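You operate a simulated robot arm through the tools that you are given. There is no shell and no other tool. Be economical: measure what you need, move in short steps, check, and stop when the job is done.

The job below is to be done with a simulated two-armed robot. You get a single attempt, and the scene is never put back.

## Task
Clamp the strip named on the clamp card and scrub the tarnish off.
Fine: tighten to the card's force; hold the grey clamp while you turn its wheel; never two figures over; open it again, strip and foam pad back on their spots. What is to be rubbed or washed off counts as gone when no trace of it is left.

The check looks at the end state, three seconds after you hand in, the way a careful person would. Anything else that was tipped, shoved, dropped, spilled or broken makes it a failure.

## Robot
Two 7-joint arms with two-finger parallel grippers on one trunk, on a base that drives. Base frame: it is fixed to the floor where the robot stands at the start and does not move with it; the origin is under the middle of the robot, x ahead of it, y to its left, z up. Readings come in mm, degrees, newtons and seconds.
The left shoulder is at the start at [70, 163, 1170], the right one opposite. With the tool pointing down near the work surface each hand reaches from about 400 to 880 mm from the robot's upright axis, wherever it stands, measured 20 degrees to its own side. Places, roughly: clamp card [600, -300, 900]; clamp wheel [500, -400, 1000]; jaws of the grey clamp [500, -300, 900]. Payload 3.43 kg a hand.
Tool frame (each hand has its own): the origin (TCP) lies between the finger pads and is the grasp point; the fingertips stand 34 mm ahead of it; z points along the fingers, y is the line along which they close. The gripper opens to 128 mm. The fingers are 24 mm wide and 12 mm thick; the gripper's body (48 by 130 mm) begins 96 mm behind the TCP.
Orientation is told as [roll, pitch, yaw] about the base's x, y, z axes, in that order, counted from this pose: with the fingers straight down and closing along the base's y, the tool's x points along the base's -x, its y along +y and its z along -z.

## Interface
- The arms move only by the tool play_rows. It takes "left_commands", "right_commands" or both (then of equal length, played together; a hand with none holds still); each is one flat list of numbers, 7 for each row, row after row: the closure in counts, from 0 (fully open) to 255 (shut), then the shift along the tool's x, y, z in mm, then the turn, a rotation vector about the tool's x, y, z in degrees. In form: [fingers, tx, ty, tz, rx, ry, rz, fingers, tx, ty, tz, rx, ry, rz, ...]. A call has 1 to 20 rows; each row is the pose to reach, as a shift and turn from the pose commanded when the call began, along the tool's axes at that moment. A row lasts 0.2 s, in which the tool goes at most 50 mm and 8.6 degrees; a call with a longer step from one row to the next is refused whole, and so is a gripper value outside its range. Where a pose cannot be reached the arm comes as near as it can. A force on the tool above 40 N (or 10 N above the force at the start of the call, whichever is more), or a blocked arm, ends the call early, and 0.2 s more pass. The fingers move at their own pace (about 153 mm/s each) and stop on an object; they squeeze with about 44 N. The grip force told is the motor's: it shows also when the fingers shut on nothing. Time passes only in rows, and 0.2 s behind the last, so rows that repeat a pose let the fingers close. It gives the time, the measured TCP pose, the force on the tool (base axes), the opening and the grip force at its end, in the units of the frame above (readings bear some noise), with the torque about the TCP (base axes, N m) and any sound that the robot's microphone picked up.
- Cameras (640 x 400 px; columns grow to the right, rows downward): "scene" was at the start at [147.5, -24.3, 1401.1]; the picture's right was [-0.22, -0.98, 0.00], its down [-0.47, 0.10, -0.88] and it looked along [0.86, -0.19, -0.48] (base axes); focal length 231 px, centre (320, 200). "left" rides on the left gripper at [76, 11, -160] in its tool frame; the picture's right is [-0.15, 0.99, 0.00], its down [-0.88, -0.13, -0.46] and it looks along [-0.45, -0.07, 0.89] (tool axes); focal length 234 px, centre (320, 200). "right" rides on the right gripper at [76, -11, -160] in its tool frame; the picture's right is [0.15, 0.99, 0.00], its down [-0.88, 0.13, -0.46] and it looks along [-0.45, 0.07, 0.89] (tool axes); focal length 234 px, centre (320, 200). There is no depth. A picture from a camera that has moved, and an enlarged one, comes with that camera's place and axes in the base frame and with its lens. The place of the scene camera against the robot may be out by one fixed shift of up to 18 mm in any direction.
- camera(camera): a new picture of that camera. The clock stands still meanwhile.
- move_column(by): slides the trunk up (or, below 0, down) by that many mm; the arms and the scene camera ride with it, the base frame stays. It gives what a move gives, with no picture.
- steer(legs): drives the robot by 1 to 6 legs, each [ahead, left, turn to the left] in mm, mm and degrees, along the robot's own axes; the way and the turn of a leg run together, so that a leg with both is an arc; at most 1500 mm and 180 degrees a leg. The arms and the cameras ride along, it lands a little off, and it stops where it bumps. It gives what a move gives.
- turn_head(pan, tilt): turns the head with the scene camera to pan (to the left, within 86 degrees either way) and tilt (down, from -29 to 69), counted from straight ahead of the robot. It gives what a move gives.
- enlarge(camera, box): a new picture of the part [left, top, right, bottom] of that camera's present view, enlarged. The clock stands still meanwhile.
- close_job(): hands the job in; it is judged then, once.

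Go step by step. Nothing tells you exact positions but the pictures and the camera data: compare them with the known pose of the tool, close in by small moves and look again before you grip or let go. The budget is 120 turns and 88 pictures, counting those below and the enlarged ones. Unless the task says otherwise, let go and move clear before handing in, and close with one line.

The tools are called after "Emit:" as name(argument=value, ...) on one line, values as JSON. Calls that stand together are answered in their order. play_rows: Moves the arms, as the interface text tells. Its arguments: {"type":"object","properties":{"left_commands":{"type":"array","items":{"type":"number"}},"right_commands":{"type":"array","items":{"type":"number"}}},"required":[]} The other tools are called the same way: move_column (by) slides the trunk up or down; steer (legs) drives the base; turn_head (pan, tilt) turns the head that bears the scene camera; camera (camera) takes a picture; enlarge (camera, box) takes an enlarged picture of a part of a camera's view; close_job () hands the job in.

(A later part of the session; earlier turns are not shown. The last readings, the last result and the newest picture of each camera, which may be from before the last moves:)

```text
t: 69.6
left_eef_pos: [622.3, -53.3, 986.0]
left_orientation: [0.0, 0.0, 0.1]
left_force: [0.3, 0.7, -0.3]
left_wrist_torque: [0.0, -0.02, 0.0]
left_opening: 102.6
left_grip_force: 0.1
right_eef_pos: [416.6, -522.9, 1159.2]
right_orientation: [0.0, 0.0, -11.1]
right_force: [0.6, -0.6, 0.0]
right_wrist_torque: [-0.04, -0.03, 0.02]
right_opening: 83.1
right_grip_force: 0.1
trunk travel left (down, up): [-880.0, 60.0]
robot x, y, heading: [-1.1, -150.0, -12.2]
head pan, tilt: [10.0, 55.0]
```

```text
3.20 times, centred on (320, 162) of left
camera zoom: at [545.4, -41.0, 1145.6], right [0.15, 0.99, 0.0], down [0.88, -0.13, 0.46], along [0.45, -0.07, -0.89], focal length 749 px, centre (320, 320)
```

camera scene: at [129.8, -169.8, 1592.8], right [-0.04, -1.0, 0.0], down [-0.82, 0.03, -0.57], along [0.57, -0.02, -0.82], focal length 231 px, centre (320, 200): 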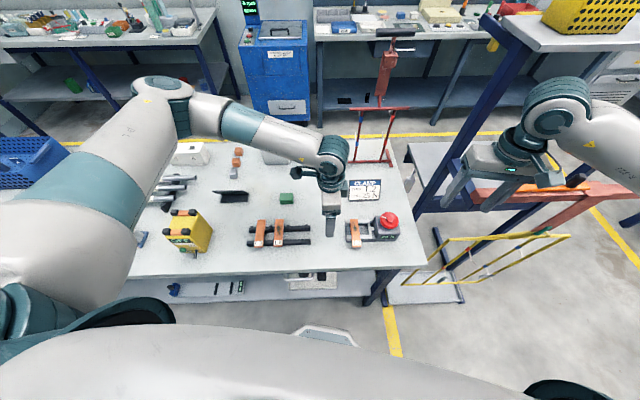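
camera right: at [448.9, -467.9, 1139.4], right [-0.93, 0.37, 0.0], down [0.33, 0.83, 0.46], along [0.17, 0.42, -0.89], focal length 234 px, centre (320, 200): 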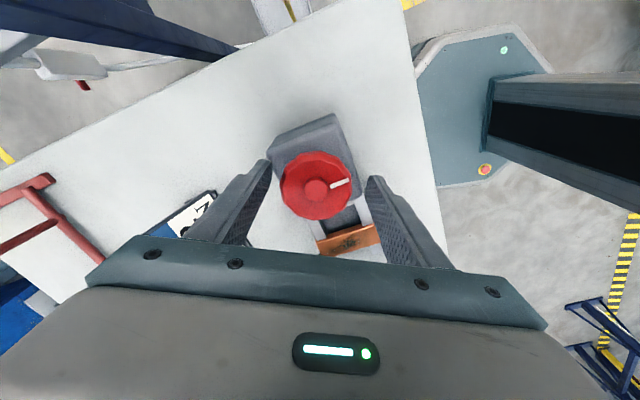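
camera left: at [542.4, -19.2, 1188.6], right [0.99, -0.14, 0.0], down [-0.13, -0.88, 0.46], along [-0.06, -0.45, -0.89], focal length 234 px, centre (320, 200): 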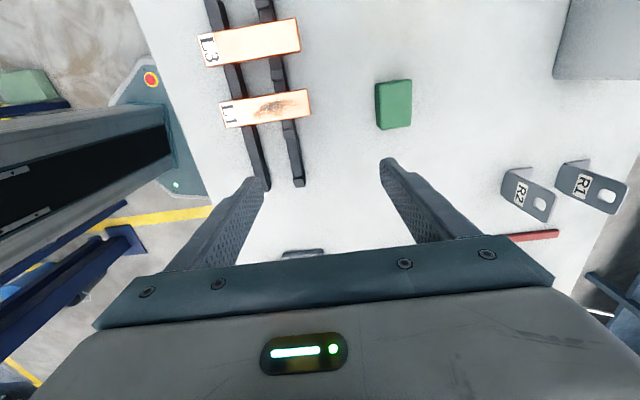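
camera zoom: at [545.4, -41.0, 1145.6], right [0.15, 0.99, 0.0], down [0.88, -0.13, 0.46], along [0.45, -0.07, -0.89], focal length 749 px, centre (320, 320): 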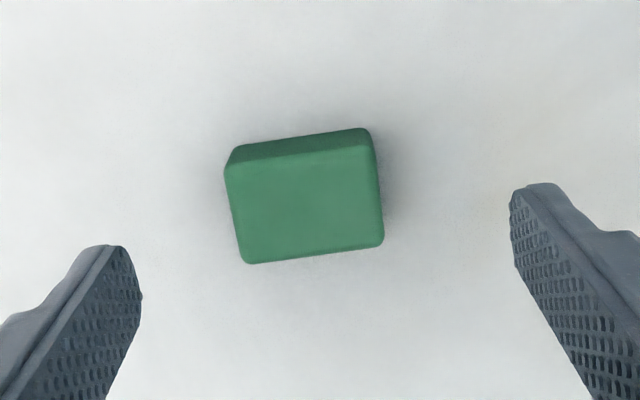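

Pad is about 48×34×27 mm, centred at (626.5,-58), bottom near z 874. Descending to grip its upper half.

Emit:
play_rows(left_commands=[50, -4.2, -4.7, 20, 0, 0, 0, 90, -4.2, -4.7, 40, 0, 0, 0, 110, -4.2, -4.7, 55, 0, 0, 0, 110, -4.2, -4.7, 64, 0, 0, 0, 110, -4.2, -4.7, 64, 0, 0, 0])

Emit:
enlarge(camera="left", box=[220, 120, 420, 245])

```text
t: 70.8
left_eef_pos: [627.0, -58.5, 921.0]
left_orientation: [0.0, 0.0, 0.0]
left_force: [-0.1, 0.5, -1.1]
left_wrist_torque: [-0.03, 0.0, 0.02]
left_opening: 72.7
left_grip_force: 0.0
right_eef_pos: [416.8, -523.2, 1159.2]
right_orientation: [0.0, 0.0, -11.1]
right_force: [0.2, -0.1, -0.5]
right_wrist_torque: [-0.03, 0.01, -0.01]
right_opening: 82.9
right_grip_force: 0.0
trunk travel left (down, up): [-880.0, 60.0]
robot x, y, heading: [-2.7, -150.5, -12.2]
head pan, tilt: [10.0, 55.0]
```

```text
3.20 times, centred on (320, 182) of left
camera zoom: at [549.2, -46.5, 1081.2], right [0.15, 0.99, 0.0], down [0.88, -0.13, 0.46], along [0.45, -0.07, -0.89], focal length 749 px, centre (320, 256)
```

zoom: 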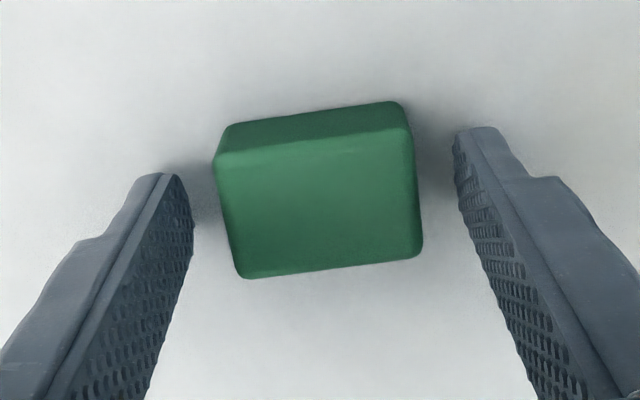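

Emit:
play_rows(left_commands=[120, -2, 0, 0, 0, 0, 0, 130, -2, 0, 0, 0, 0, 0, 140, -2, 0, 0, 0, 0, 0, 150, -2, 0, 0, 0, 0, 0, 255, -2, 0, 0, 0, 0, 0, 255, -2, 0, 0, 0, 0, 0])

Emit:
play_rows(left_commands=[255, 0, 0, -10, 0, 0, 0, 255, 0, 0, -35, 0, 0, 0, 255, 0, 0, -70, 0, 0, 0, 255, 0, 0, -90, 0, 0, 0, 255, 0, 0, -90, 0, 0, 0])

Emit:
camera(camera="left")

```text
t: 72.2
left_eef_pos: [629.2, -59.4, 921.7]
left_orientation: [0.1, 0.0, 0.0]
left_force: [-0.2, -0.6, 0.5]
left_wrist_torque: [-0.02, -0.02, -0.03]
left_opening: 48.4
left_grip_force: 44.4
right_eef_pos: [418.3, -524.1, 1158.4]
right_orientation: [0.1, -0.1, -11.0]
right_force: [-0.1, -0.9, -0.6]
right_wrist_torque: [-0.03, 0.03, 0.0]
right_opening: 82.9
right_grip_force: 0.1
trunk travel left (down, up): [-880.0, 60.0]
robot x, y, heading: [1.4, -152.6, -12.1]
head pan, tilt: [10.0, 55.0]
```

```text
t: 73.4
left_eef_pos: [629.3, -58.2, 1012.2]
left_orientation: [0.0, 0.0, 0.0]
left_force: [-0.2, 0.5, -0.8]
left_wrist_torque: [0.01, 0.02, 0.0]
left_opening: 48.4
left_grip_force: 44.4
right_eef_pos: [417.4, -522.5, 1158.9]
right_orientation: [0.0, 0.0, -11.0]
right_force: [0.4, 0.6, -0.8]
right_wrist_torque: [-0.02, 0.02, 0.03]
right_opening: 83.3
right_grip_force: 0.1
trunk travel left (down, up): [-880.0, 60.0]
robot x, y, heading: [3.7, -147.1, -12.0]
head pan, tilt: [10.0, 55.0]
```

```text
25 pictures are left
camera left: at [552.6, -45.9, 1171.7], right [0.15, 0.99, 0.0], down [0.88, -0.13, 0.46], along [0.45, -0.07, -0.89], focal length 234 px, centre (320, 200)
```

left: 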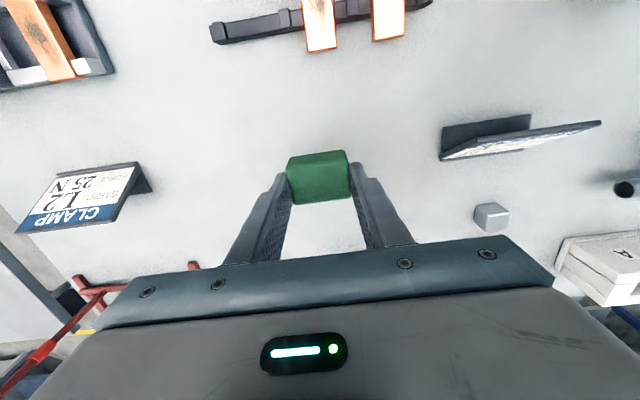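

The pad is held firmly. Carrying it over the strip at yaw 0 so it fits between the jaw blocks (34 mm wide in x).

Emit:
play_rows(left_commands=[255, 21, -33, 0, 0, 0, 0, 255, 43, -67, 0, 0, 0, 0, 255, 64, -100, 0, 0, 0, 0, 255, 85, -133, 0, 0, 0, 0, 255, 107, -166, 0, 0, 0, 0, 255, 128, -200, 10, 0, 0, 0, 255, 149, -232, 22, 0, 0, 0, 255, 149, -232, 22, 0, 0, 0])

Emit:
camera(camera="left")

```text
t: 75.2
left_eef_pos: [478.8, -291.8, 991.2]
left_orientation: [-0.1, 0.0, 0.1]
left_force: [-0.4, 0.3, -0.5]
left_wrist_torque: [-0.02, 0.0, 0.04]
left_opening: 48.5
left_grip_force: 43.7
right_eef_pos: [418.2, -522.1, 1158.1]
right_orientation: [0.0, 0.0, -11.0]
right_force: [0.2, 0.1, -0.7]
right_wrist_torque: [-0.05, -0.01, 0.01]
right_opening: 82.7
right_grip_force: 0.1
trunk travel left (down, up): [-880.0, 60.0]
robot x, y, heading: [0.6, -146.6, -12.2]
head pan, tilt: [10.0, 55.0]
```

```text
24 pictures are left
camera left: at [401.6, -279.0, 1151.8], right [0.15, 0.99, 0.0], down [0.88, -0.13, 0.46], along [0.45, -0.07, -0.89], focal length 234 px, centre (320, 200)
```

left: 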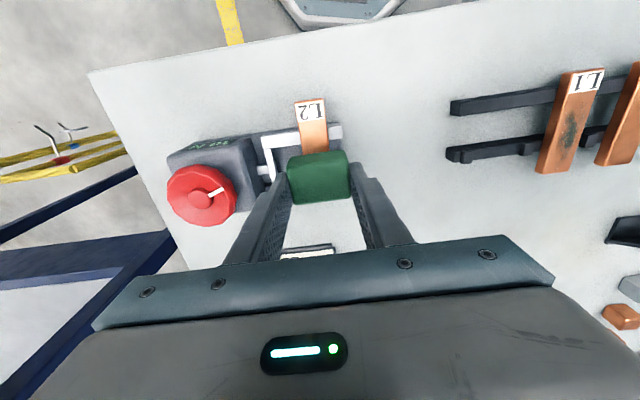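

Lowering the pad to contact.

Emit:
play_rows(left_commands=[255, 0, 1, 10, 0, 0, 0, 255, 0, 1, 20, 0, 0, 0, 255, 0, 1, 28, 0, 0, 0, 255, 0, 1, 33, 0, 0, 0, 255, 0, 1, 33, 0, 0, 0])

Emit:
play_rows(left_commands=[255, 0, 0, 1, 0, 0, 0, 255, 0, 0, 2, 0, 0, 0, 255, 0, 0, 3, 0, 0, 0])

```text
t: 76.4
left_eef_pos: [478.6, -289.4, 957.4]
left_orientation: [-0.1, 0.0, 0.0]
left_force: [0.3, 1.0, 6.6]
left_wrist_torque: [0.02, 0.02, 0.03]
left_opening: 48.6
left_grip_force: 44.1
right_eef_pos: [417.2, -523.3, 1158.6]
right_orientation: [0.0, 0.0, -11.1]
right_force: [-0.3, -0.4, 0.5]
right_wrist_torque: [-0.03, -0.01, -0.01]
right_opening: 82.9
right_grip_force: 0.0
trunk travel left (down, up): [-880.0, 60.0]
robot x, y, heading: [1.7, -148.5, -12.1]
head pan, tilt: [10.0, 55.0]
```

```text
t: 77.2
left_eef_pos: [479.1, -290.2, 955.3]
left_orientation: [-0.2, -0.3, 0.0]
left_force: [4.2, 2.1, 31.9]
left_wrist_torque: [0.04, 0.02, 0.03]
left_opening: 48.6
left_grip_force: 44.1
right_eef_pos: [416.1, -521.8, 1159.4]
right_orientation: [0.0, -0.1, -11.2]
right_force: [-0.5, 0.2, 0.1]
right_wrist_torque: [0.02, 0.03, -0.01]
right_opening: 82.8
right_grip_force: 0.1
trunk travel left (down, up): [-880.0, 60.0]
robot x, y, heading: [3.9, -151.5, -12.2]
head pan, tilt: [10.0, 55.0]
```

Contact at TCP z≈957. Backing off to about 15 N and rubbing in short strokes.

Emit:
play_rows(left_commands=[255, 0, 0, -1.5, 0, 0, 0, 255, 5, 0, -1.5, 0, 0, 0, 255, -5, 0, -1.5, 0, 0, 0, 255, 5, 3, -1.5, 0, 0, 0, 255, -5, 3, -1.5, 0, 0, 0, 255, 5, -3, -1.5, 0, 0, 0, 255, -5, -3, -1.5, 0, 0, 0, 255, 5, 0, -1.5, 0, 0, 0, 255, -5, 0, -1.5, 0, 0, 0, 255, 5, 5, -1.5, 0, 0, 0, 255, -5, 5, -1.5, 0, 0, 0, 255, 5, -5, -1.5, 0, 0, 0, 255, -5, -5, -1.5, 0, 0, 0, 255, -5, 5, -1.5, 0, 0, 0, 255, -5, -5, -1.5, 0, 0, 0, 255, 0, 5, -1.5, 0, 0, 0, 255, 0, -5, -1.5, 0, 0, 0, 255, 5, 5, -1.5, 0, 0, 0, 255, 5, -5, -1.5, 0, 0, 0, 255, 0, 0, -1.5, 0, 0, 0])

```text
t: 78.3
left_eef_pos: [475.3, -290.7, 956.8]
left_orientation: [-0.3, 0.1, -0.1]
left_force: [0.3, -2.6, 6.8]
left_wrist_torque: [-0.05, -0.06, -0.02]
left_opening: 48.6
left_grip_force: 43.6
right_eef_pos: [418.0, -523.4, 1157.8]
right_orientation: [0.0, -0.1, -11.1]
right_force: [0.4, 0.0, 0.4]
right_wrist_torque: [0.0, -0.03, 0.0]
right_opening: 82.7
right_grip_force: 0.0
trunk travel left (down, up): [-880.0, 60.0]
robot x, y, heading: [2.1, -147.1, -12.2]
head pan, tilt: [10.0, 55.0]
stopped in row 5 (left hand): the force on the tool passed its limit (the readings are from after the stop); the commanded pose is now the measured one
```

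A force spike stopped it; now gentler, slower strokes at light pressure.

Emit:
play_rows(left_commands=[255, -2, 0, 0, 0, 0, 0, 255, -4, 0, 0, 0, 0, 0, 255, -6, 0, 0, 0, 0, 0, 255, -8, 0, 0, 0, 0, 0, 255, -6, 2, 0, 0, 0, 0, 255, -3, 2, 0, 0, 0, 0, 255, 0, 2, 0, 0, 0, 0, 255, 0, 4, 0, 0, 0, 0, 255, -3, 4, 0, 0, 0, 0, 255, -6, 4, 0, 0, 0, 0, 255, -8, 4, 0, 0, 0, 0, 255, -8, 1, 0, 0, 0, 0, 255, -8, -2, 0, 0, 0, 0, 255, -5, -3, 0, 0, 0, 0, 255, -2, -3, 0, 0, 0, 0, 255, 1, -3, 0, 0, 0, 0, 255, 1, 0, 0, 0, 0, 0, 255, -2, 0, 0, 0, 0, 0, 255, -5, 0, 0, 0, 0, 0, 255, -8, 0, 0, 0, 0, 0])

```text
t: 82.5
left_eef_pos: [483.1, -289.3, 957.2]
left_orientation: [-0.1, 0.2, -0.2]
left_force: [-5.9, 0.4, 13.2]
left_wrist_torque: [0.01, 0.22, -0.03]
left_opening: 48.4
left_grip_force: 44.2
right_eef_pos: [414.8, -522.8, 1159.4]
right_orientation: [0.0, -0.2, -11.1]
right_force: [-0.4, -1.5, 0.0]
right_wrist_torque: [0.02, 0.01, -0.01]
right_opening: 83.1
right_grip_force: 0.1
trunk travel left (down, up): [-880.0, 60.0]
robot x, y, heading: [2.3, -148.8, -12.1]
head pan, tilt: [10.0, 55.0]
```

Emit:
play_rows(left_commands=[255, 3, 0, 0, 0, 0, 0, 255, 6, 0, 0, 0, 0, 0, 255, 9, 0, 0, 0, 0, 0, 255, 9, 3, 0, 0, 0, 0, 255, 6, 3, 0, 0, 0, 0, 255, 3, 3, 0, 0, 0, 0, 255, 0, 3, 0, 0, 0, 0, 255, -3, 3, 0, 0, 0, 0, 255, -3, 0, 0, 0, 0, 0, 255, -3, -3, 0, 0, 0, 0, 255, 0, -3, 0, 0, 0, 0, 255, 3, -3, 0, 0, 0, 0, 255, 6, -3, 0, 0, 0, 0, 255, 9, -3, 0, 0, 0, 0, 255, 6, 0, 0, 0, 0, 0, 255, 3, 0, 0, 0, 0, 0, 255, 0, 0, 0, 0, 0, 0, 255, -3, 0, 0, 0, 0, 0, 255, 1, 0, 0, 0, 0, 0, 255, 5, 0, 0, 0, 0, 0])

Emit:
play_rows(left_commands=[255, 0, 0, -20, 0, 0, 0, 255, 0, 40, -50, 0, 0, 0, 255, 0, 80, -60, 0, 0, 0, 255, 0, 120, -60, 0, 0, 0, 255, 0, 120, -60, 0, 0, 0])

Emit:
enlarge(camera="scene", box=[330, 195, 410, 250])

```text
t: 86.7
left_eef_pos: [480.1, -288.4, 956.2]
left_orientation: [-0.2, 0.1, -0.1]
left_force: [2.5, 0.8, 5.5]
left_wrist_torque: [0.04, -0.1, 0.02]
left_opening: 48.4
left_grip_force: 44.1
right_eef_pos: [417.7, -523.3, 1159.1]
right_orientation: [0.1, 0.0, -11.1]
right_force: [-0.4, 0.0, 0.6]
right_wrist_torque: [0.0, 0.0, -0.04]
right_opening: 82.7
right_grip_force: 0.1
trunk travel left (down, up): [-880.0, 60.0]
robot x, y, heading: [-0.6, -147.2, -12.0]
head pan, tilt: [10.0, 55.0]
```

```text
t: 87.9
left_eef_pos: [479.8, -170.0, 1018.2]
left_orientation: [-0.2, 0.3, -0.3]
left_force: [-0.1, 0.5, 0.4]
left_wrist_torque: [-0.01, -0.01, -0.06]
left_opening: 48.5
left_grip_force: 43.7
right_eef_pos: [418.0, -524.3, 1158.5]
right_orientation: [0.1, 0.0, -11.1]
right_force: [0.8, -0.2, 0.0]
right_wrist_torque: [0.01, 0.0, -0.01]
right_opening: 82.9
right_grip_force: 0.1
trunk travel left (down, up): [-880.0, 60.0]
robot x, y, heading: [-1.3, -148.7, -12.1]
head pan, tilt: [10.0, 55.0]
```

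```text
7.27 times, centred on (370, 222) of scene
camera zoom: at [129.8, -169.1, 1592.8], right [-0.04, -1.0, 0.0], down [-0.82, 0.03, -0.57], along [0.57, -0.02, -0.82], focal length 1682 px, centre (-44, 36)
```

zoom: 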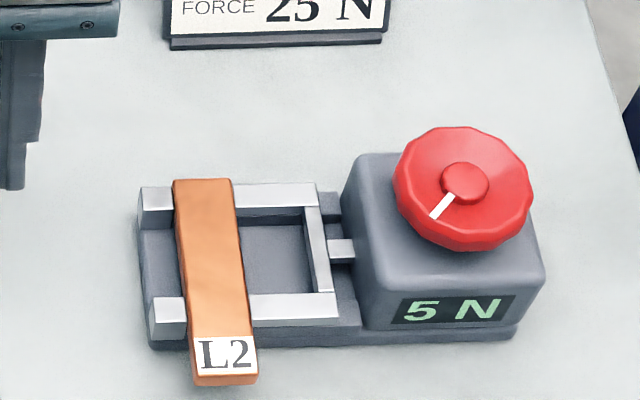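

The strip looks much cleaner, but the display now reads 5 N: the wheel backed off after I let go. I'll check closely for tarnish.

Emit:
play_rows(left_commands=[255, 20, -15, 0, 0, 0, 0, 255, 40, -30, 0, 0, 0, 0, 255, 40, -30, 0, 0, 0, 0])

Emit:
enlarge(camera="left", box=[160, 70, 320, 190])

Emit:
enlarge(camera="scene", box=[340, 210, 370, 250])

```text
t: 88.7
left_eef_pos: [440.0, -197.8, 1017.6]
left_orientation: [-0.3, 0.2, -0.1]
left_force: [0.2, 0.2, 0.0]
left_wrist_torque: [-0.01, -0.01, -0.02]
left_opening: 48.7
left_grip_force: 44.3
right_eef_pos: [418.5, -523.1, 1159.6]
right_orientation: [0.0, 0.0, -11.0]
right_force: [-0.6, 0.1, 0.6]
right_wrist_torque: [0.01, -0.04, 0.01]
right_opening: 82.8
right_grip_force: 0.0
trunk travel left (down, up): [-880.0, 60.0]
robot x, y, heading: [1.1, -152.2, -12.1]
head pan, tilt: [10.0, 55.0]
```

```text
3.33 times, centred on (240, 130) of left
camera zoom: at [363.0, -186.2, 1178.3], right [0.15, 0.99, 0.0], down [0.88, -0.13, 0.45], along [0.45, -0.07, -0.89], focal length 781 px, centre (587, 433)
```

zoom: 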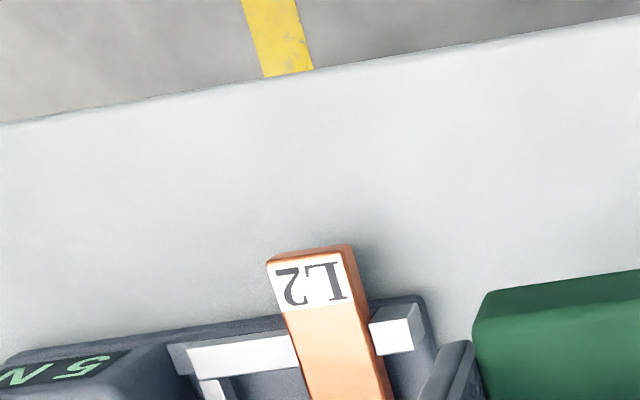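

```text
10.00 times, centred on (355, 230) of scene
camera zoom: at [130.2, -167.3, 1592.8], right [-0.04, -1.0, 0.0], down [-0.82, 0.03, -0.57], along [0.57, -0.02, -0.82], focal length 2312 px, centre (-30, -100)
```

zoom: 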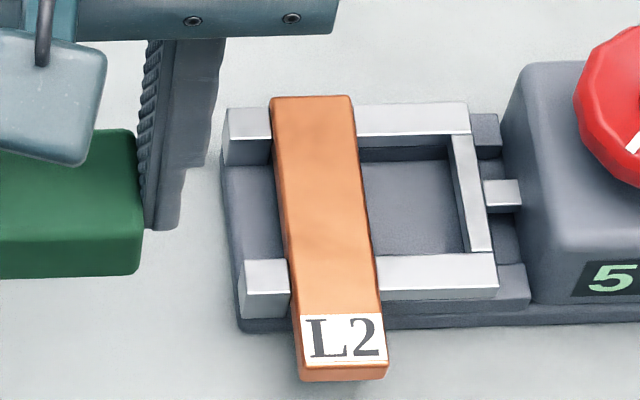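

It looks clean. I'll move the left camera to see the strip squarely at higher magnification before putting the pad away.

Emit:
play_rows(left_commands=[255, -40, -10, 0, 0, 0, 0, 255, -80, -20, 0, 0, 0, 0, 255, -120, -32, 0, 0, 0, 0, 255, -120, -32, 0, 0, 0, 0])

Emit:
enlarge(camera="left", box=[210, 50, 290, 130])

```text
t: 89.7
left_eef_pos: [558.1, -232.4, 1016.3]
left_orientation: [-0.2, 0.2, -0.2]
left_force: [0.1, 0.0, 0.0]
left_wrist_torque: [-0.01, -0.02, 0.01]
left_opening: 48.6
left_grip_force: 43.7
right_eef_pos: [417.1, -524.4, 1158.1]
right_orientation: [0.1, 0.1, -11.1]
right_force: [-0.4, -0.9, -0.4]
right_wrist_torque: [0.03, -0.01, 0.0]
right_opening: 83.3
right_grip_force: 0.0
trunk travel left (down, up): [-880.0, 60.0]
robot x, y, heading: [3.7, -151.4, -11.9]
head pan, tilt: [10.0, 55.0]
```

```text
5.00 times, centred on (250, 90) of left
camera zoom: at [481.7, -219.2, 1176.7], right [0.15, 0.99, 0.0], down [0.88, -0.13, 0.45], along [0.45, -0.07, -0.89], focal length 1171 px, centre (670, 750)
```

zoom: 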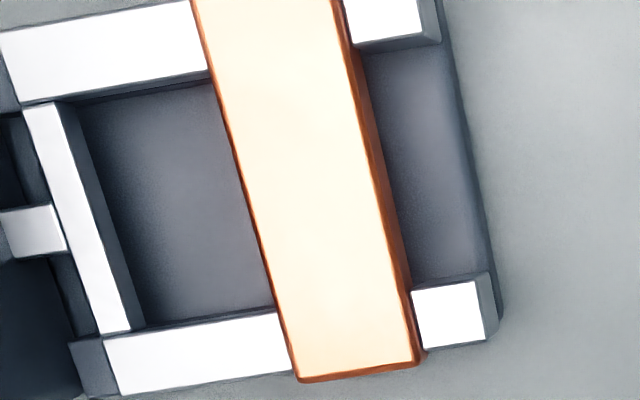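

No trace is left. Returning the pad to its spot: TCP (629,-59,921.5).

Emit:
play_rows(left_commands=[255, -10, 25, 0, 0, 0, 0, 255, -20, 55, 0, 0, 0, 0, 255, -35, 90, 0, 0, 0, 0, 255, -50, 125, 0, 0, 0, 0, 255, -65, 155, 0, 0, 0, 0, 255, -71, 173.6, 20, 0, 0, 0, 255, -71, 173.6, 45, 0, 0, 0, 255, -71, 173.6, 70, 0, 0, 0, 255, -71, 173.6, 85, 0, 0, 0, 255, -71, 173.6, 85, 0, 0, 0])

```text
t: 91.9
left_eef_pos: [630.0, -57.1, 929.3]
left_orientation: [-0.2, 0.3, -0.1]
left_force: [0.1, 0.6, 0.0]
left_wrist_torque: [0.03, 0.02, 0.02]
left_opening: 48.4
left_grip_force: 44.3
right_eef_pos: [418.0, -523.8, 1158.8]
right_orientation: [-0.1, 0.0, -11.1]
right_force: [0.3, -0.9, 0.2]
right_wrist_torque: [-0.01, -0.01, 0.01]
right_opening: 83.0
right_grip_force: 0.1
trunk travel left (down, up): [-880.0, 60.0]
robot x, y, heading: [0.7, -152.4, -12.1]
head pan, tilt: [10.0, 55.0]
```

Emit:
play_rows(left_commands=[255, 0.5, -1.5, 3, 0, 0, 0, 255, 0.5, -1.5, 5, 0, 0, 0, 255, 0.5, -1.5, 7, 0, 0, 0, 255, 0.5, -1.5, 8, 0, 0, 0, 255, 0.5, -1.5, 8, 0, 0, 0])

```text
t: 93.1
left_eef_pos: [631.0, -59.9, 921.4]
left_orientation: [-0.2, 0.2, -0.2]
left_force: [0.6, -0.9, -0.5]
left_wrist_torque: [-0.02, 0.0, 0.01]
left_opening: 48.4
left_grip_force: 43.9
right_eef_pos: [417.8, -523.1, 1159.7]
right_orientation: [-0.1, 0.0, -11.2]
right_force: [-0.4, 0.0, 0.3]
right_wrist_torque: [-0.01, 0.01, 0.03]
right_opening: 83.0
right_grip_force: 0.0
trunk travel left (down, up): [-880.0, 60.0]
robot x, y, heading: [-2.2, -146.6, -12.2]
head pan, tilt: [10.0, 55.0]
```

Emit:
play_rows(left_commands=[255, 1, 0, 1, 0, 0, 0, 255, 1, 0, 2, 0, 0, 0, 255, 1, 0, 3, 0, 0, 0, 255, 1, 0, 3, 0, 0, 0])

```text
t: 94.1
left_eef_pos: [629.4, -59.2, 920.2]
left_orientation: [-0.2, 0.1, -0.2]
left_force: [-0.5, 0.3, 7.4]
left_wrist_torque: [0.16, 0.02, 0.03]
left_opening: 48.4
left_grip_force: 43.7
right_eef_pos: [416.3, -523.0, 1159.0]
right_orientation: [0.0, -0.1, -11.1]
right_force: [-1.0, 0.0, -0.6]
right_wrist_torque: [0.0, 0.01, 0.03]
right_opening: 83.2
right_grip_force: 0.1
trunk travel left (down, up): [-880.0, 60.0]
robot x, y, heading: [-1.9, -155.7, -12.1]
head pan, tilt: [10.0, 55.0]
```

Pad on the table. Releasing, lifting and going back to the clamp with the hand turned to -90°.

Emit:
play_rows(left_commands=[130, 0, 0, 0, 0, 0, 0, 110, 0, 0, 0, 0, 0, 0, 110, 0, 0, -15, 0, 0, 0, 110, 0, 0, -50, 0, 0, 0, 110, 0, 0, -90, 0, 0, 0, 90, 20, -20, -90, 0, 0, 8.2, 70, 40, -40, -90, 0, 0, 16.4, 60, 60, -60, -90, 0, 0, 24.6, 50, 80, -80, -90, 0, 0, 32.8, 50, 100, -100, -90, 0, 0, 41, 50, 120, -120, -90, 0, 0, 49.2, 50, 140, -140, -90, 0, 0, 57.4, 50, 148, -146, -90, 0, 0, 65.6, 50, 148, -146, -90, 0, 0, 73.8, 50, 148, -146, -90, 0, 0, 82, 50, 148, -146, -90, 0, 0, 90, 50, 148, -146, -90, 0, 0, 90])

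Emit:
camera(camera="scene")

```text
t: 97.7
left_eef_pos: [482.2, -205.9, 1009.9]
left_orientation: [-0.2, -0.2, -90.4]
left_force: [-0.5, 0.1, -1.0]
left_wrist_torque: [0.0, 0.02, 0.0]
left_opening: 103.1
left_grip_force: 0.1
right_eef_pos: [417.9, -523.1, 1158.7]
right_orientation: [0.1, 0.0, -11.1]
right_force: [-0.3, 0.3, -0.2]
right_wrist_torque: [-0.01, 0.03, 0.0]
right_opening: 82.8
right_grip_force: 0.0
trunk travel left (down, up): [-880.0, 60.0]
robot x, y, heading: [1.5, -146.8, -12.2]
head pan, tilt: [10.0, 55.0]
```

```text
19 pictures are left
camera scene: at [129.8, -168.1, 1592.8], right [-0.04, -1.0, 0.0], down [-0.82, 0.03, -0.57], along [0.57, -0.02, -0.82], focal length 231 px, centre (320, 200)
```

scene: 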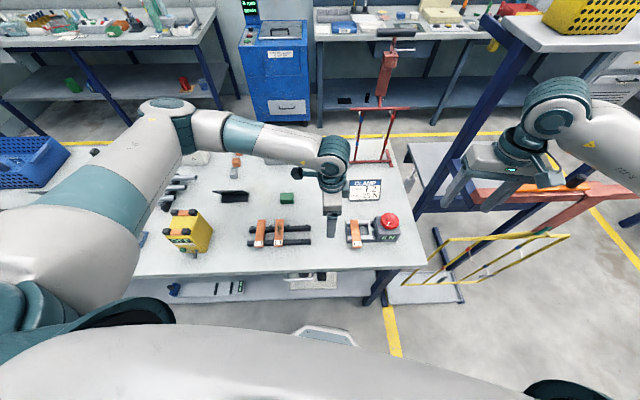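

Pad is back on its spot. Now re-holding the clamp: hover first and check alignment.

Emit:
play_rows(left_commands=[50, -30, -1, 20, 0, 0, 0.3, 50, -56.5, -1, 40, 0, 0, 0.3, 50, -56.5, -1, 54, 0, 0, 0.3, 50, -56.5, -1, 54, 0, 0, 0.3])

Emit:
enlarge(camera="left", box=[220, 110, 420, 235])

```text
t: 98.7
left_eef_pos: [479.4, -263.1, 954.4]
left_orientation: [-0.2, -0.2, -90.4]
left_force: [-0.5, -0.8, -0.6]
left_wrist_torque: [0.0, 0.04, -0.02]
left_opening: 102.8
left_grip_force: 0.1
right_eef_pos: [417.8, -524.8, 1158.9]
right_orientation: [0.0, 0.1, -11.1]
right_force: [-0.1, 0.4, -0.5]
right_wrist_torque: [0.02, 0.01, 0.05]
right_opening: 82.7
right_grip_force: 0.0
trunk travel left (down, up): [-880.0, 60.0]
robot x, y, heading: [-0.5, -148.5, -12.3]
head pan, tilt: [10.0, 55.0]
```

```text
3.20 times, centred on (320, 172) of left
camera zoom: at [490.3, -184.9, 1115.0], right [0.99, -0.15, 0.0], down [-0.14, -0.88, 0.46], along [-0.07, -0.45, -0.89], focal length 749 px, centre (320, 288)
```

zoom: 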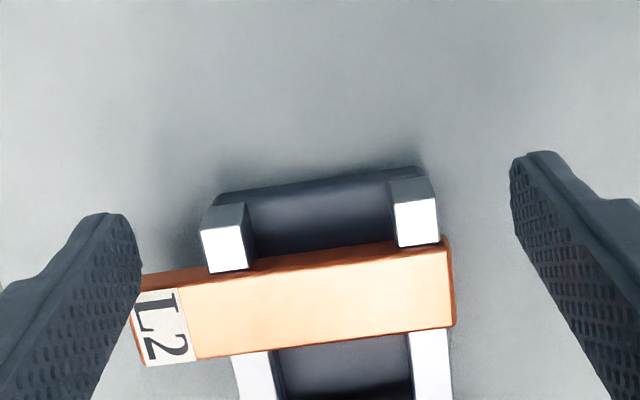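

Clamp hasn't moved. Descending and gripping it at the same place as before.

Emit:
play_rows(left_commands=[50, 1.5, 1.5, 12, 0, 0, 0, 50, 1.5, 1.5, 24, 0, 0, 0, 60, 1.5, 1.5, 35, 0, 0, 0, 80, 1.5, 1.5, 35, 0, 0, 0, 95, 1.5, 1.5, 35, 0, 0, 0, 100, 1.5, 1.5, 35, 0, 0, 0, 105, 1.5, 1.5, 35, 0, 0, 0, 110, 1.5, 1.5, 35, 0, 0, 0, 120, 1.5, 1.5, 35, 0, 0, 0, 255, 1.5, 1.5, 35, 0, 0, 0, 255, 1.5, 1.5, 35, 0, 0, 0])

Emit:
enlarge(camera="scene", box=[340, 200, 410, 250])

```text
t: 101.1
left_eef_pos: [479.4, -260.9, 918.7]
left_orientation: [-0.2, -0.3, -90.5]
left_force: [-2.0, 0.3, -0.5]
left_wrist_torque: [0.04, -0.05, -0.28]
left_opening: 69.7
left_grip_force: 43.9
right_eef_pos: [417.2, -523.5, 1158.8]
right_orientation: [0.0, 0.0, -11.1]
right_force: [0.3, -1.0, 0.1]
right_wrist_torque: [0.01, 0.0, 0.02]
right_opening: 82.6
right_grip_force: 0.1
trunk travel left (down, up): [-880.0, 60.0]
robot x, y, heading: [0.1, -151.1, -12.3]
head pan, tilt: [10.0, 55.0]
```

```text
8.00 times, centred on (375, 225) of scene
camera zoom: at [129.3, -168.3, 1592.9], right [-0.04, -1.0, 0.0], down [-0.82, 0.03, -0.57], along [0.57, -0.02, -0.82], focal length 1850 px, centre (-120, 0)
```

zoom: 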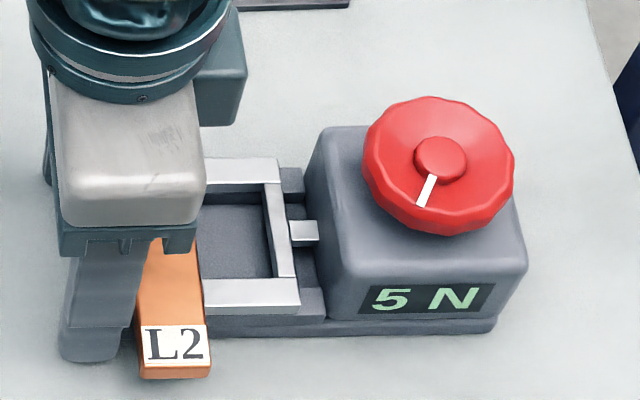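

The wheel keeps creeping open by itself; the display reads 5 N. I'll grip the wheel again and turn it back counter-clockwise to its starting angle (about 108°).

Emit:
play_rows(right_commands=[80, -12, 45, 0, 0, 0, 8, 80, -24, 90, 0, 0, 0, 16, 80, -36.8, 135.6, 0, 0, 0, 24, 80, -36.8, 135.6, 40, 0, 0, 32, 80, -36.8, 135.6, 80, 0, 0, 37, 80, -36.8, 135.6, 120, 0, 0, 37, 80, -36.8, 135.6, 150, 0, 0, 37, 80, -36.8, 135.6, 150, 0, 0, 37])

Emit:
camera(camera="right")

```text
t: 102.9
left_eef_pos: [481.9, -262.5, 920.3]
left_orientation: [-0.2, -0.2, -90.5]
left_force: [0.8, -0.7, 0.4]
left_wrist_torque: [0.29, -0.27, -0.17]
left_opening: 69.9
left_grip_force: 44.2
right_eef_pos: [479.8, -397.7, 1008.8]
right_orientation: [0.0, 0.0, -48.0]
right_force: [-0.8, 0.0, 1.0]
right_wrist_torque: [0.01, -0.01, 0.02]
right_opening: 87.6
right_grip_force: 0.0
trunk travel left (down, up): [-880.0, 60.0]
robot x, y, heading: [-2.5, -150.0, -12.1]
head pan, tilt: [10.0, 55.0]
```

```text
16 pictures are left
camera right: at [421.1, -350.4, 1169.2], right [0.64, 0.77, 0.0], down [0.68, -0.57, 0.46], along [0.35, -0.29, -0.89], focal length 234 px, centre (320, 200)
```

right: 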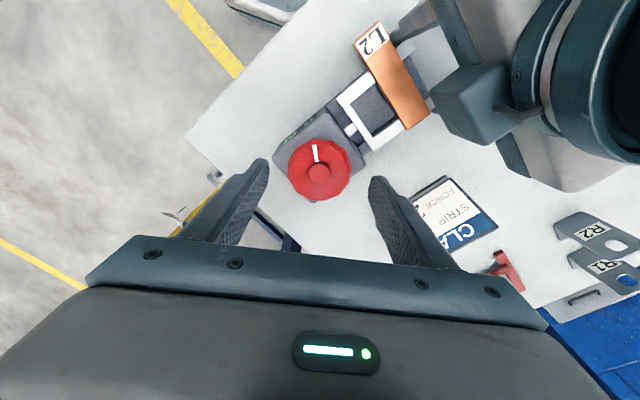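

Emit:
play_rows(right_commands=[80, 0, 0, 15, 0, 0, 0, 80, 0, 0, 29, 0, 0, 0, 105, 0, 0, 29, 0, 0, 0, 120, 0, 0, 29, 0, 0, 0, 135, 0, 0, 29, 0, 0, 0, 255, 0, 0, 29, 0, 0, 0, 255, 0, 0, 29, 0, 0, 0])

Emit:
play_rows(right_commands=[255, 0, 0, 0, 0, 0, -7, 255, 0, 0, 0, 0, 0, -14, 255, 0, 0, 0, 0, 0, -21, 255, 0, 0, 0, 0, 0, -28, 255, 0, 0, 0, 0, 0, -35, 255, 0, 0, 0, 0, 0, -42, 255, 0, 0, 0, 0, 0, -49, 255, 0, 0, 0, 0, 0, -56, 255, 0, 0, 0, 0, 0, -63, 255, 0, 0, 0, 0, 0, -70, 255, 0, 0, 0, 0, 0, -77, 255, 0, 0, 0, 0, 0, -84, 255, 0, 0, 0, 0, 0, -91, 255, 0, 0, 0, 0, 0, -98, 255, 0, 0, 0, 0, 0, -104, 255, 0, 0, 0, 0, 0, -104])

Emit:
enlarge(camera="scene", box=[340, 200, 410, 250])

```text
t: 104.5
left_eef_pos: [481.0, -260.9, 918.9]
left_orientation: [-0.2, -0.2, -90.4]
left_force: [2.3, 1.9, 1.0]
left_wrist_torque: [-0.74, 0.0, 0.22]
left_opening: 69.6
left_grip_force: 44.2
right_eef_pos: [479.8, -399.7, 980.0]
right_orientation: [0.0, 0.0, -48.1]
right_force: [-3.7, -4.9, 0.1]
right_wrist_torque: [-0.2, 0.15, 0.05]
right_opening: 57.3
right_grip_force: 44.1
trunk travel left (down, up): [-880.0, 60.0]
robot x, y, heading: [4.0, -150.1, -12.2]
head pan, tilt: [10.0, 55.0]
```

```text
t: 107.9
left_eef_pos: [480.7, -261.7, 920.0]
left_orientation: [-0.1, -0.3, -90.5]
left_force: [1.3, -23.2, -4.7]
left_wrist_torque: [0.48, 0.34, 0.18]
left_opening: 69.6
left_grip_force: 44.4
right_eef_pos: [479.3, -395.2, 981.8]
right_orientation: [0.1, -0.1, 56.2]
right_force: [-5.7, 20.9, 14.3]
right_wrist_torque: [1.15, 0.59, -0.02]
right_opening: 57.1
right_grip_force: 44.4
trunk travel left (down, up): [-880.0, 60.0]
robot x, y, heading: [1.1, -150.3, -12.0]
head pan, tilt: [10.0, 55.0]
```

```text
8.00 times, centred on (375, 225) of scene
camera zoom: at [128.8, -168.2, 1593.0], right [-0.04, -1.0, 0.0], down [-0.82, 0.03, -0.57], along [0.57, -0.02, -0.82], focal length 1850 px, centre (-120, 0)
```

zoom: 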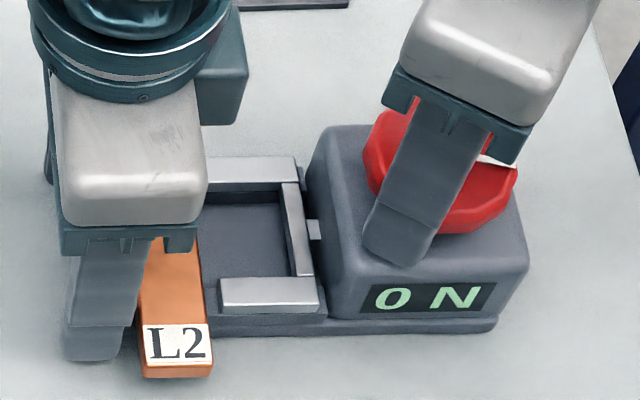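

The clamp is fully open at 0 N with the mark at its starting angle. Releasing the wheel, then the clamp.

Emit:
play_rows(right_commands=[90, 0, 0, 0, 0, 0, 0, 90, 0, 0, 0, 0, 0, 0, 90, 0, 0, -30, 0, 0, 0, 90, 0, 0, -70, 0, 0, 0, 90, 0, 0, -110, 0, 0, 0, 90, 0, 0, -150, 0, 0, 8, 90, 0, 0, -180, 0, 0, 16, 90, 35, 0, -180, 0, 0, 24, 90, 70, 0, -180, 0, 0, 32, 90, 105, 0, -180, 0, 0, 40, 90, 140, 0, -180, 0, 0, 48, 90, 140, 0, -180, 0, 0, 48])

Emit:
play_rows(left_commands=[100, 0, 0, 0, 0, 0, 0, 80, 0, 0, 0, 0, 0, 0, 60, 0, 0, 0, 0, 0, 0, 30, 0, 0, -10, 0, 0, 0, 30, 0, 0, -50, 0, 0, 0, 20, -15, -5, -60, 0, 0, 0, 20, -30, -10, -60, 0, 0, 0.4, 20, -30, -10, -60, 0, 0, 0.4])

Emit:
enlarge(camera="left", box=[220, 80, 420, 205])

```text
t: 110.5
left_eef_pos: [480.6, -262.7, 919.5]
left_orientation: [-0.3, -0.3, -90.7]
left_force: [-2.3, -2.2, -0.6]
left_wrist_torque: [0.59, -0.31, -0.08]
left_opening: 70.1
left_grip_force: 44.1
right_eef_pos: [401.0, -515.4, 1161.2]
right_orientation: [0.0, 0.0, 7.8]
right_force: [0.2, -0.6, -0.2]
right_wrist_torque: [0.0, 0.02, -0.01]
right_opening: 82.6
right_grip_force: 0.0
trunk travel left (down, up): [-880.0, 60.0]
robot x, y, heading: [-4.1, -152.9, -12.0]
head pan, tilt: [10.0, 55.0]
```

```text
t: 112.3
left_eef_pos: [469.6, -288.4, 980.7]
left_orientation: [-0.2, -0.2, -90.9]
left_force: [-0.1, -0.3, -0.6]
left_wrist_torque: [-0.02, 0.01, 0.03]
left_opening: 118.1
left_grip_force: 0.1
right_eef_pos: [400.5, -513.6, 1160.8]
right_orientation: [0.1, 0.1, 7.9]
right_force: [0.2, 1.3, 0.5]
right_wrist_torque: [-0.02, 0.04, 0.03]
right_opening: 83.0
right_grip_force: 0.0
trunk travel left (down, up): [-880.0, 60.0]
robot x, y, heading: [1.6, -148.4, -12.2]
head pan, tilt: [10.0, 55.0]
```

```text
3.20 times, centred on (320, 142) of left
camera zoom: at [481.7, -211.2, 1140.7], right [0.99, -0.16, 0.0], down [-0.14, -0.88, 0.46], along [-0.08, -0.45, -0.89], focal length 749 px, centre (320, 384)
```

zoom: 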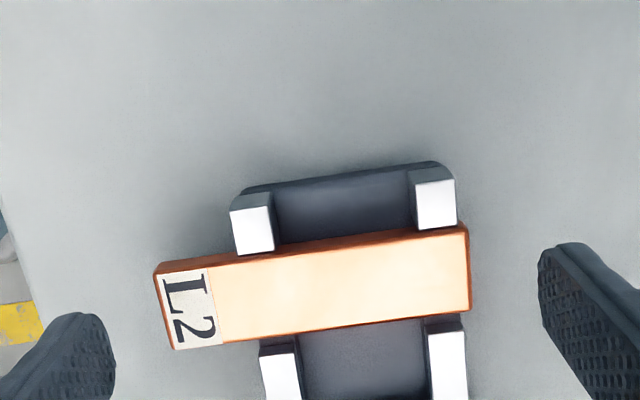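

Emit:
play_rows(left_commands=[20, -5, -3, 15, 0, 0, -0.9, 20, -5, -3, 30, 0, 0, -0.9, 20, -5, -3, 42, 0, 0, -0.9, 20, -5, -3, 51, 0, 0, -0.9, 20, -5, -3, 51, 0, 0, -0.9])

Emit:
enlarge(camera="left", box=[220, 110, 420, 235])

```text
t: 113.5
left_eef_pos: [466.5, -293.6, 929.9]
left_orientation: [-0.2, -0.2, -90.0]
left_force: [0.6, 0.2, -0.1]
left_wrist_torque: [-0.01, 0.0, -0.01]
left_opening: 118.1
left_grip_force: 0.0
right_eef_pos: [400.5, -513.4, 1160.7]
right_orientation: [0.0, 0.1, 7.9]
right_force: [0.5, -0.1, -0.6]
right_wrist_torque: [0.01, 0.01, 0.0]
right_opening: 83.1
right_grip_force: 0.1
trunk travel left (down, up): [-880.0, 60.0]
robot x, y, heading: [0.2, -149.6, -12.1]
head pan, tilt: [10.0, 55.0]
```

```text
3.20 times, centred on (320, 172) of left
camera zoom: at [477.9, -217.4, 1089.3], right [0.99, -0.15, 0.0], down [-0.13, -0.88, 0.46], along [-0.07, -0.45, -0.89], focal length 749 px, centre (320, 288)
```

zoom: 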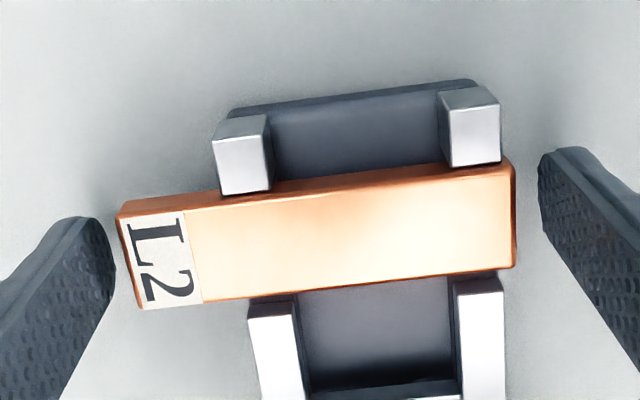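

Emit:
play_rows(left_commands=[30, -2, 0, 0, 0, 0, 0, 45, -2, 0, 0, 0, 0, 0, 52, -2, 0, 0, 0, 0, 0, 60, -2, 0, 0, 0, 0, 0, 90, -2, 0, 0, 0, 0, 0, 255, -2, 0, 0, 0, 0, 0, 255, -2, 0, 0, 0, 0, 0])

Emit:
play_rows(left_commands=[255, 0, 0, -8, 0, 0, 0, 255, 0, 0, -25, 0, 0, 0, 255, 0, 0, -50, 0, 0, 0, 255, 0, 0, -70, 0, 0, 0, 255, 0, 0, -70, 0, 0, 0])

Emit:
enlarge(camera="left", box=[220, 110, 420, 235])

```text
t: 115.1
left_eef_pos: [466.8, -295.8, 930.3]
left_orientation: [-0.3, -0.2, -89.9]
left_force: [-0.2, 0.5, -0.3]
left_wrist_torque: [0.01, 0.03, -0.02]
left_opening: 99.4
left_grip_force: 44.2
right_eef_pos: [400.0, -514.3, 1161.6]
right_orientation: [0.0, 0.0, 7.9]
right_force: [0.7, 0.0, 0.5]
right_wrist_torque: [0.0, 0.01, -0.02]
right_opening: 82.8
right_grip_force: 0.0
trunk travel left (down, up): [-880.0, 60.0]
robot x, y, heading: [2.9, -149.7, -12.1]
head pan, tilt: [10.0, 55.0]
```

```text
t: 116.3
left_eef_pos: [467.6, -295.9, 1000.4]
left_orientation: [-0.2, -0.3, -90.1]
left_force: [0.2, 0.3, -2.9]
left_wrist_torque: [-0.04, -0.01, 0.02]
left_opening: 99.6
left_grip_force: 43.7
right_eef_pos: [400.4, -514.7, 1160.1]
right_orientation: [-0.1, 0.0, 7.9]
right_force: [-0.2, -0.8, -0.1]
right_wrist_torque: [0.0, 0.0, 0.03]
right_opening: 83.0
right_grip_force: 0.0
trunk travel left (down, up): [-880.0, 60.0]
robot x, y, heading: [-0.9, -149.6, -11.9]
head pan, tilt: [10.0, 55.0]
```

```text
3.20 times, centred on (320, 172) of left
camera zoom: at [478.1, -218.4, 1159.8], right [0.99, -0.15, 0.0], down [-0.13, -0.88, 0.46], along [-0.07, -0.45, -0.89], focal length 749 px, centre (320, 288)
```

zoom: 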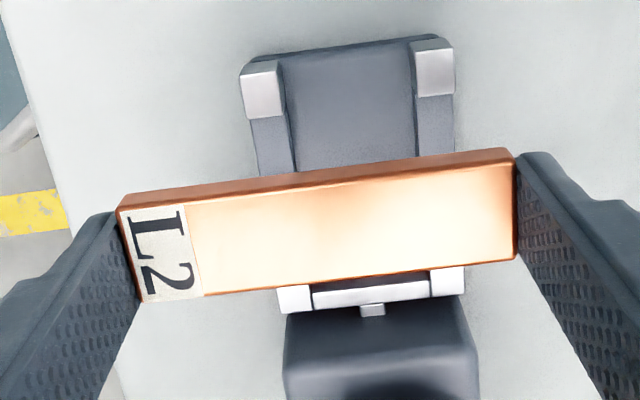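

L2 is held and clean. Carrying it back above its rack spot.

Emit:
play_rows(left_commands=[255, 35, 2, 0, 0, 0, 0, 255, 70, 4, 0, 0, 0, 0, 255, 105, 6, 0, 0, 0, 0, 255, 140, 8, 0, 0, 0, 0, 255, 170, 10, 0, 0, 0, 0, 255, 193, 11.5, 0, 0, 0, 0, 255, 193, 11.5, 25, 0, 0, 0, 255, 193, 11.5, 45, 0, 0, 0, 255, 193, 11.5, 45, 0, 0, 0])

Emit:
camera(camera="left")

```text
t: 118.3
left_eef_pos: [479.1, -103.7, 954.9]
left_orientation: [-0.1, -0.2, -89.9]
left_force: [0.1, 0.6, -3.2]
left_wrist_torque: [0.0, 0.02, 0.02]
left_opening: 99.5
left_grip_force: 43.8
right_eef_pos: [401.5, -514.4, 1161.2]
right_orientation: [0.0, -0.1, 7.9]
right_force: [-0.4, 0.0, 0.8]
right_wrist_torque: [0.03, -0.04, 0.01]
right_opening: 82.9
right_grip_force: 0.0
trunk travel left (down, up): [-880.0, 60.0]
robot x, y, heading: [-2.7, -149.3, -12.1]
head pan, tilt: [10.0, 55.0]
```

```text
11 pictures are left
camera left: at [489.6, -26.8, 1115.0], right [0.99, -0.15, 0.0], down [-0.13, -0.88, 0.46], along [-0.07, -0.45, -0.89], focal length 234 px, centre (320, 200)
```

left: 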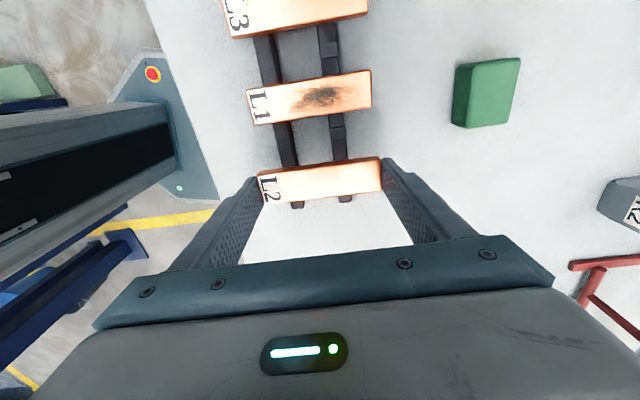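

Emit:
play_rows(left_commands=[255, 0.8, 0, 10, 0, 0, 0, 255, 0.8, 0, 18, 0, 0, 0, 255, 0.8, 0, 24, 0, 0, 0, 255, 0.8, 0, 26, 0, 0, 0, 255, 0.8, 0, 26, 0, 0, 0])

Emit:
play_rows(left_commands=[255, 0, 0, 1, 0, 0, 0, 255, 0, 0, 1.5, 0, 0, 0, 255, 0, 0, 1.5, 0, 0, 0])

```text
t: 119.5
left_eef_pos: [477.4, -103.9, 928.2]
left_orientation: [-0.2, -0.3, -90.0]
left_force: [1.7, 0.0, -3.7]
left_wrist_torque: [0.0, 0.05, -0.04]
left_opening: 99.7
left_grip_force: 43.9
right_eef_pos: [400.8, -514.2, 1161.2]
right_orientation: [0.0, 0.0, 7.9]
right_force: [0.7, 0.6, -0.3]
right_wrist_torque: [-0.02, 0.01, 0.04]
right_opening: 83.1
right_grip_force: 0.1
trunk travel left (down, up): [-880.0, 60.0]
robot x, y, heading: [-3.7, -152.2, -12.1]
head pan, tilt: [10.0, 55.0]
```

```text
t: 120.3
left_eef_pos: [479.8, -104.3, 926.9]
left_orientation: [-0.2, -0.1, -90.1]
left_force: [-0.2, 0.2, -2.8]
left_wrist_torque: [0.0, 0.02, -0.03]
left_opening: 99.7
left_grip_force: 44.0
right_eef_pos: [401.0, -513.9, 1161.6]
right_orientation: [0.0, 0.0, 7.8]
right_force: [-0.7, 0.8, -0.5]
right_wrist_torque: [0.01, -0.01, -0.02]
right_opening: 82.4
right_grip_force: 0.0
trunk travel left (down, up): [-880.0, 60.0]
robot x, y, heading: [0.1, -152.3, -12.0]
head pan, tilt: [10.0, 55.0]
```

Emit:
play_rows(left_commands=[255, 0.5, 0, 0.7, 0, 0, 0, 255, 0.5, 0, 1.4, 0, 0, 0, 255, 0.5, 0, 2, 0, 0, 0, 255, 0.5, 0, 2, 0, 0, 0])

```text
t: 121.3
left_eef_pos: [478.5, -104.3, 926.4]
left_orientation: [-0.1, -0.3, -89.9]
left_force: [2.6, -0.7, 15.0]
left_wrist_torque: [0.16, 0.49, 0.01]
left_opening: 99.4
left_grip_force: 44.1
right_eef_pos: [399.9, -515.4, 1160.7]
right_orientation: [0.0, 0.0, 7.9]
right_force: [-0.4, -1.1, 0.1]
right_wrist_torque: [0.01, 0.0, 0.03]
right_opening: 83.0
right_grip_force: 0.1
trunk travel left (down, up): [-880.0, 60.0]
robot x, y, heading: [1.5, -145.1, -12.1]
head pan, tilt: [10.0, 55.0]
```

It rests on the rack. Releasing and lifting clear.

Emit:
play_rows(left_commands=[255, 0, 0, -1.5, 0, 0, 0, 60, 0, 0, -1.5, 0, 0, 0, 30, 0, 0, -1.5, 0, 0, 0, 30, 0, 0, -1.5, 0, 0, 0, 30, 0, 0, -15, 0, 0, 0, 30, 0, 0, -54, 0, 0, 0, 30, 0, 0, -54, 0, 0, 0])

Emit:
enlarge(camera="left", box=[200, 90, 440, 240])

```text
t: 122.9
left_eef_pos: [480.1, -104.3, 979.0]
left_orientation: [-0.2, -0.2, -90.0]
left_force: [-0.5, -0.6, -0.2]
left_wrist_torque: [-0.01, -0.01, -0.01]
left_opening: 112.8
left_grip_force: 0.0
right_eef_pos: [400.9, -514.8, 1160.9]
right_orientation: [0.1, 0.0, 7.9]
right_force: [0.7, 0.2, 0.1]
right_wrist_torque: [0.05, 0.01, -0.04]
right_opening: 83.2
right_grip_force: 0.0
trunk travel left (down, up): [-880.0, 60.0]
robot x, y, heading: [0.9, -153.4, -12.1]
head pan, tilt: [10.0, 55.0]
```

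```text
2.67 times, centred on (320, 165) of left
camera zoom: at [490.3, -26.0, 1139.1], right [0.99, -0.15, 0.0], down [-0.13, -0.88, 0.46], along [-0.07, -0.45, -0.89], focal length 624 px, centre (320, 293)
```

zoom: 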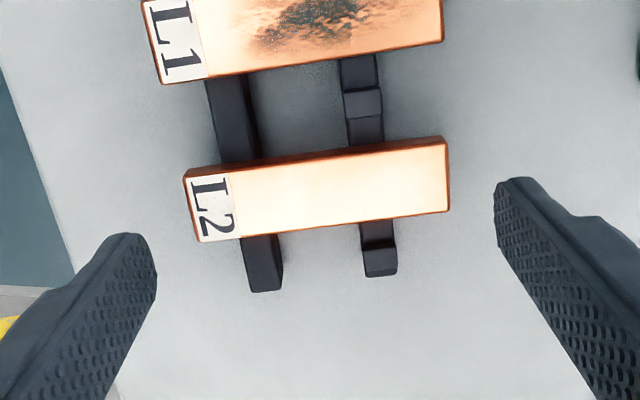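

L2 is back on its spot, clean. Moving the left hand clear and taking a final look.

Emit:
play_rows(left_commands=[30, 0, 0, -45, 0, 0, 0, 30, 0, 0, -90, 0, 0, 0, 30, 0, 0, -135, 0, 0, 0, 30, 0, 0, -180, 0, 0, 0, 30, 0, 0, -180, 0, 0, 0])

Emit:
enlarge(camera="scene", box=[100, 130, 420, 290])

Emit:
enlarge(camera="scene", box=[240, 190, 410, 260])

```text
t: 124.1
left_eef_pos: [478.6, -99.7, 1157.5]
left_orientation: [-0.1, -0.2, -90.1]
left_force: [0.8, 0.0, -0.2]
left_wrist_torque: [0.0, -0.04, 0.03]
left_opening: 112.6
left_grip_force: 0.0
right_eef_pos: [400.9, -513.3, 1160.3]
right_orientation: [0.0, 0.0, 7.9]
right_force: [-0.3, 0.2, 0.5]
right_wrist_torque: [0.0, 0.0, 0.01]
right_opening: 82.6
right_grip_force: 0.1
trunk travel left (down, up): [-880.0, 60.0]
robot x, y, heading: [-2.7, -151.4, -12.0]
head pan, tilt: [10.0, 55.0]
```

```text
2.00 times, centred on (260, 210) of scene
camera zoom: at [130.1, -168.0, 1592.8], right [-0.04, -1.0, 0.0], down [-0.82, 0.03, -0.57], along [0.57, -0.02, -0.82], focal length 462 px, centre (440, 180)
```

zoom: 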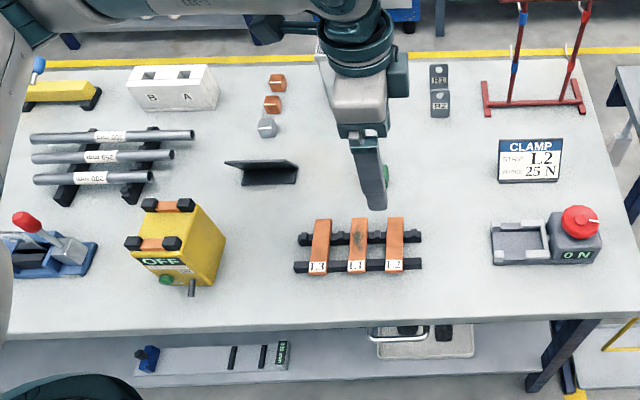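

```text
3.76 times, centred on (325, 225) of scene
camera zoom: at [130.1, -168.0, 1592.8], right [-0.04, -1.0, 0.0], down [-0.82, 0.03, -0.57], along [0.57, -0.02, -0.82], focal length 870 px, centre (301, 106)
```

zoom: 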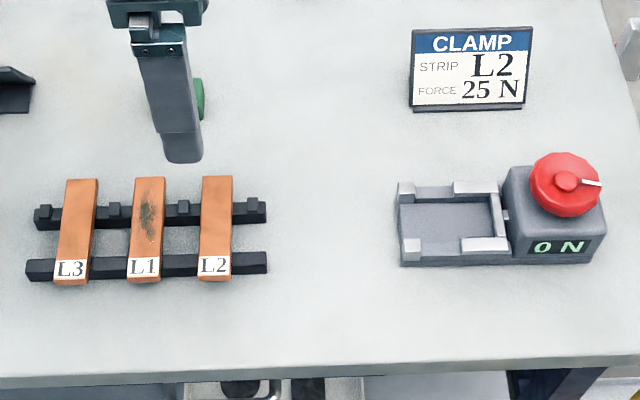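

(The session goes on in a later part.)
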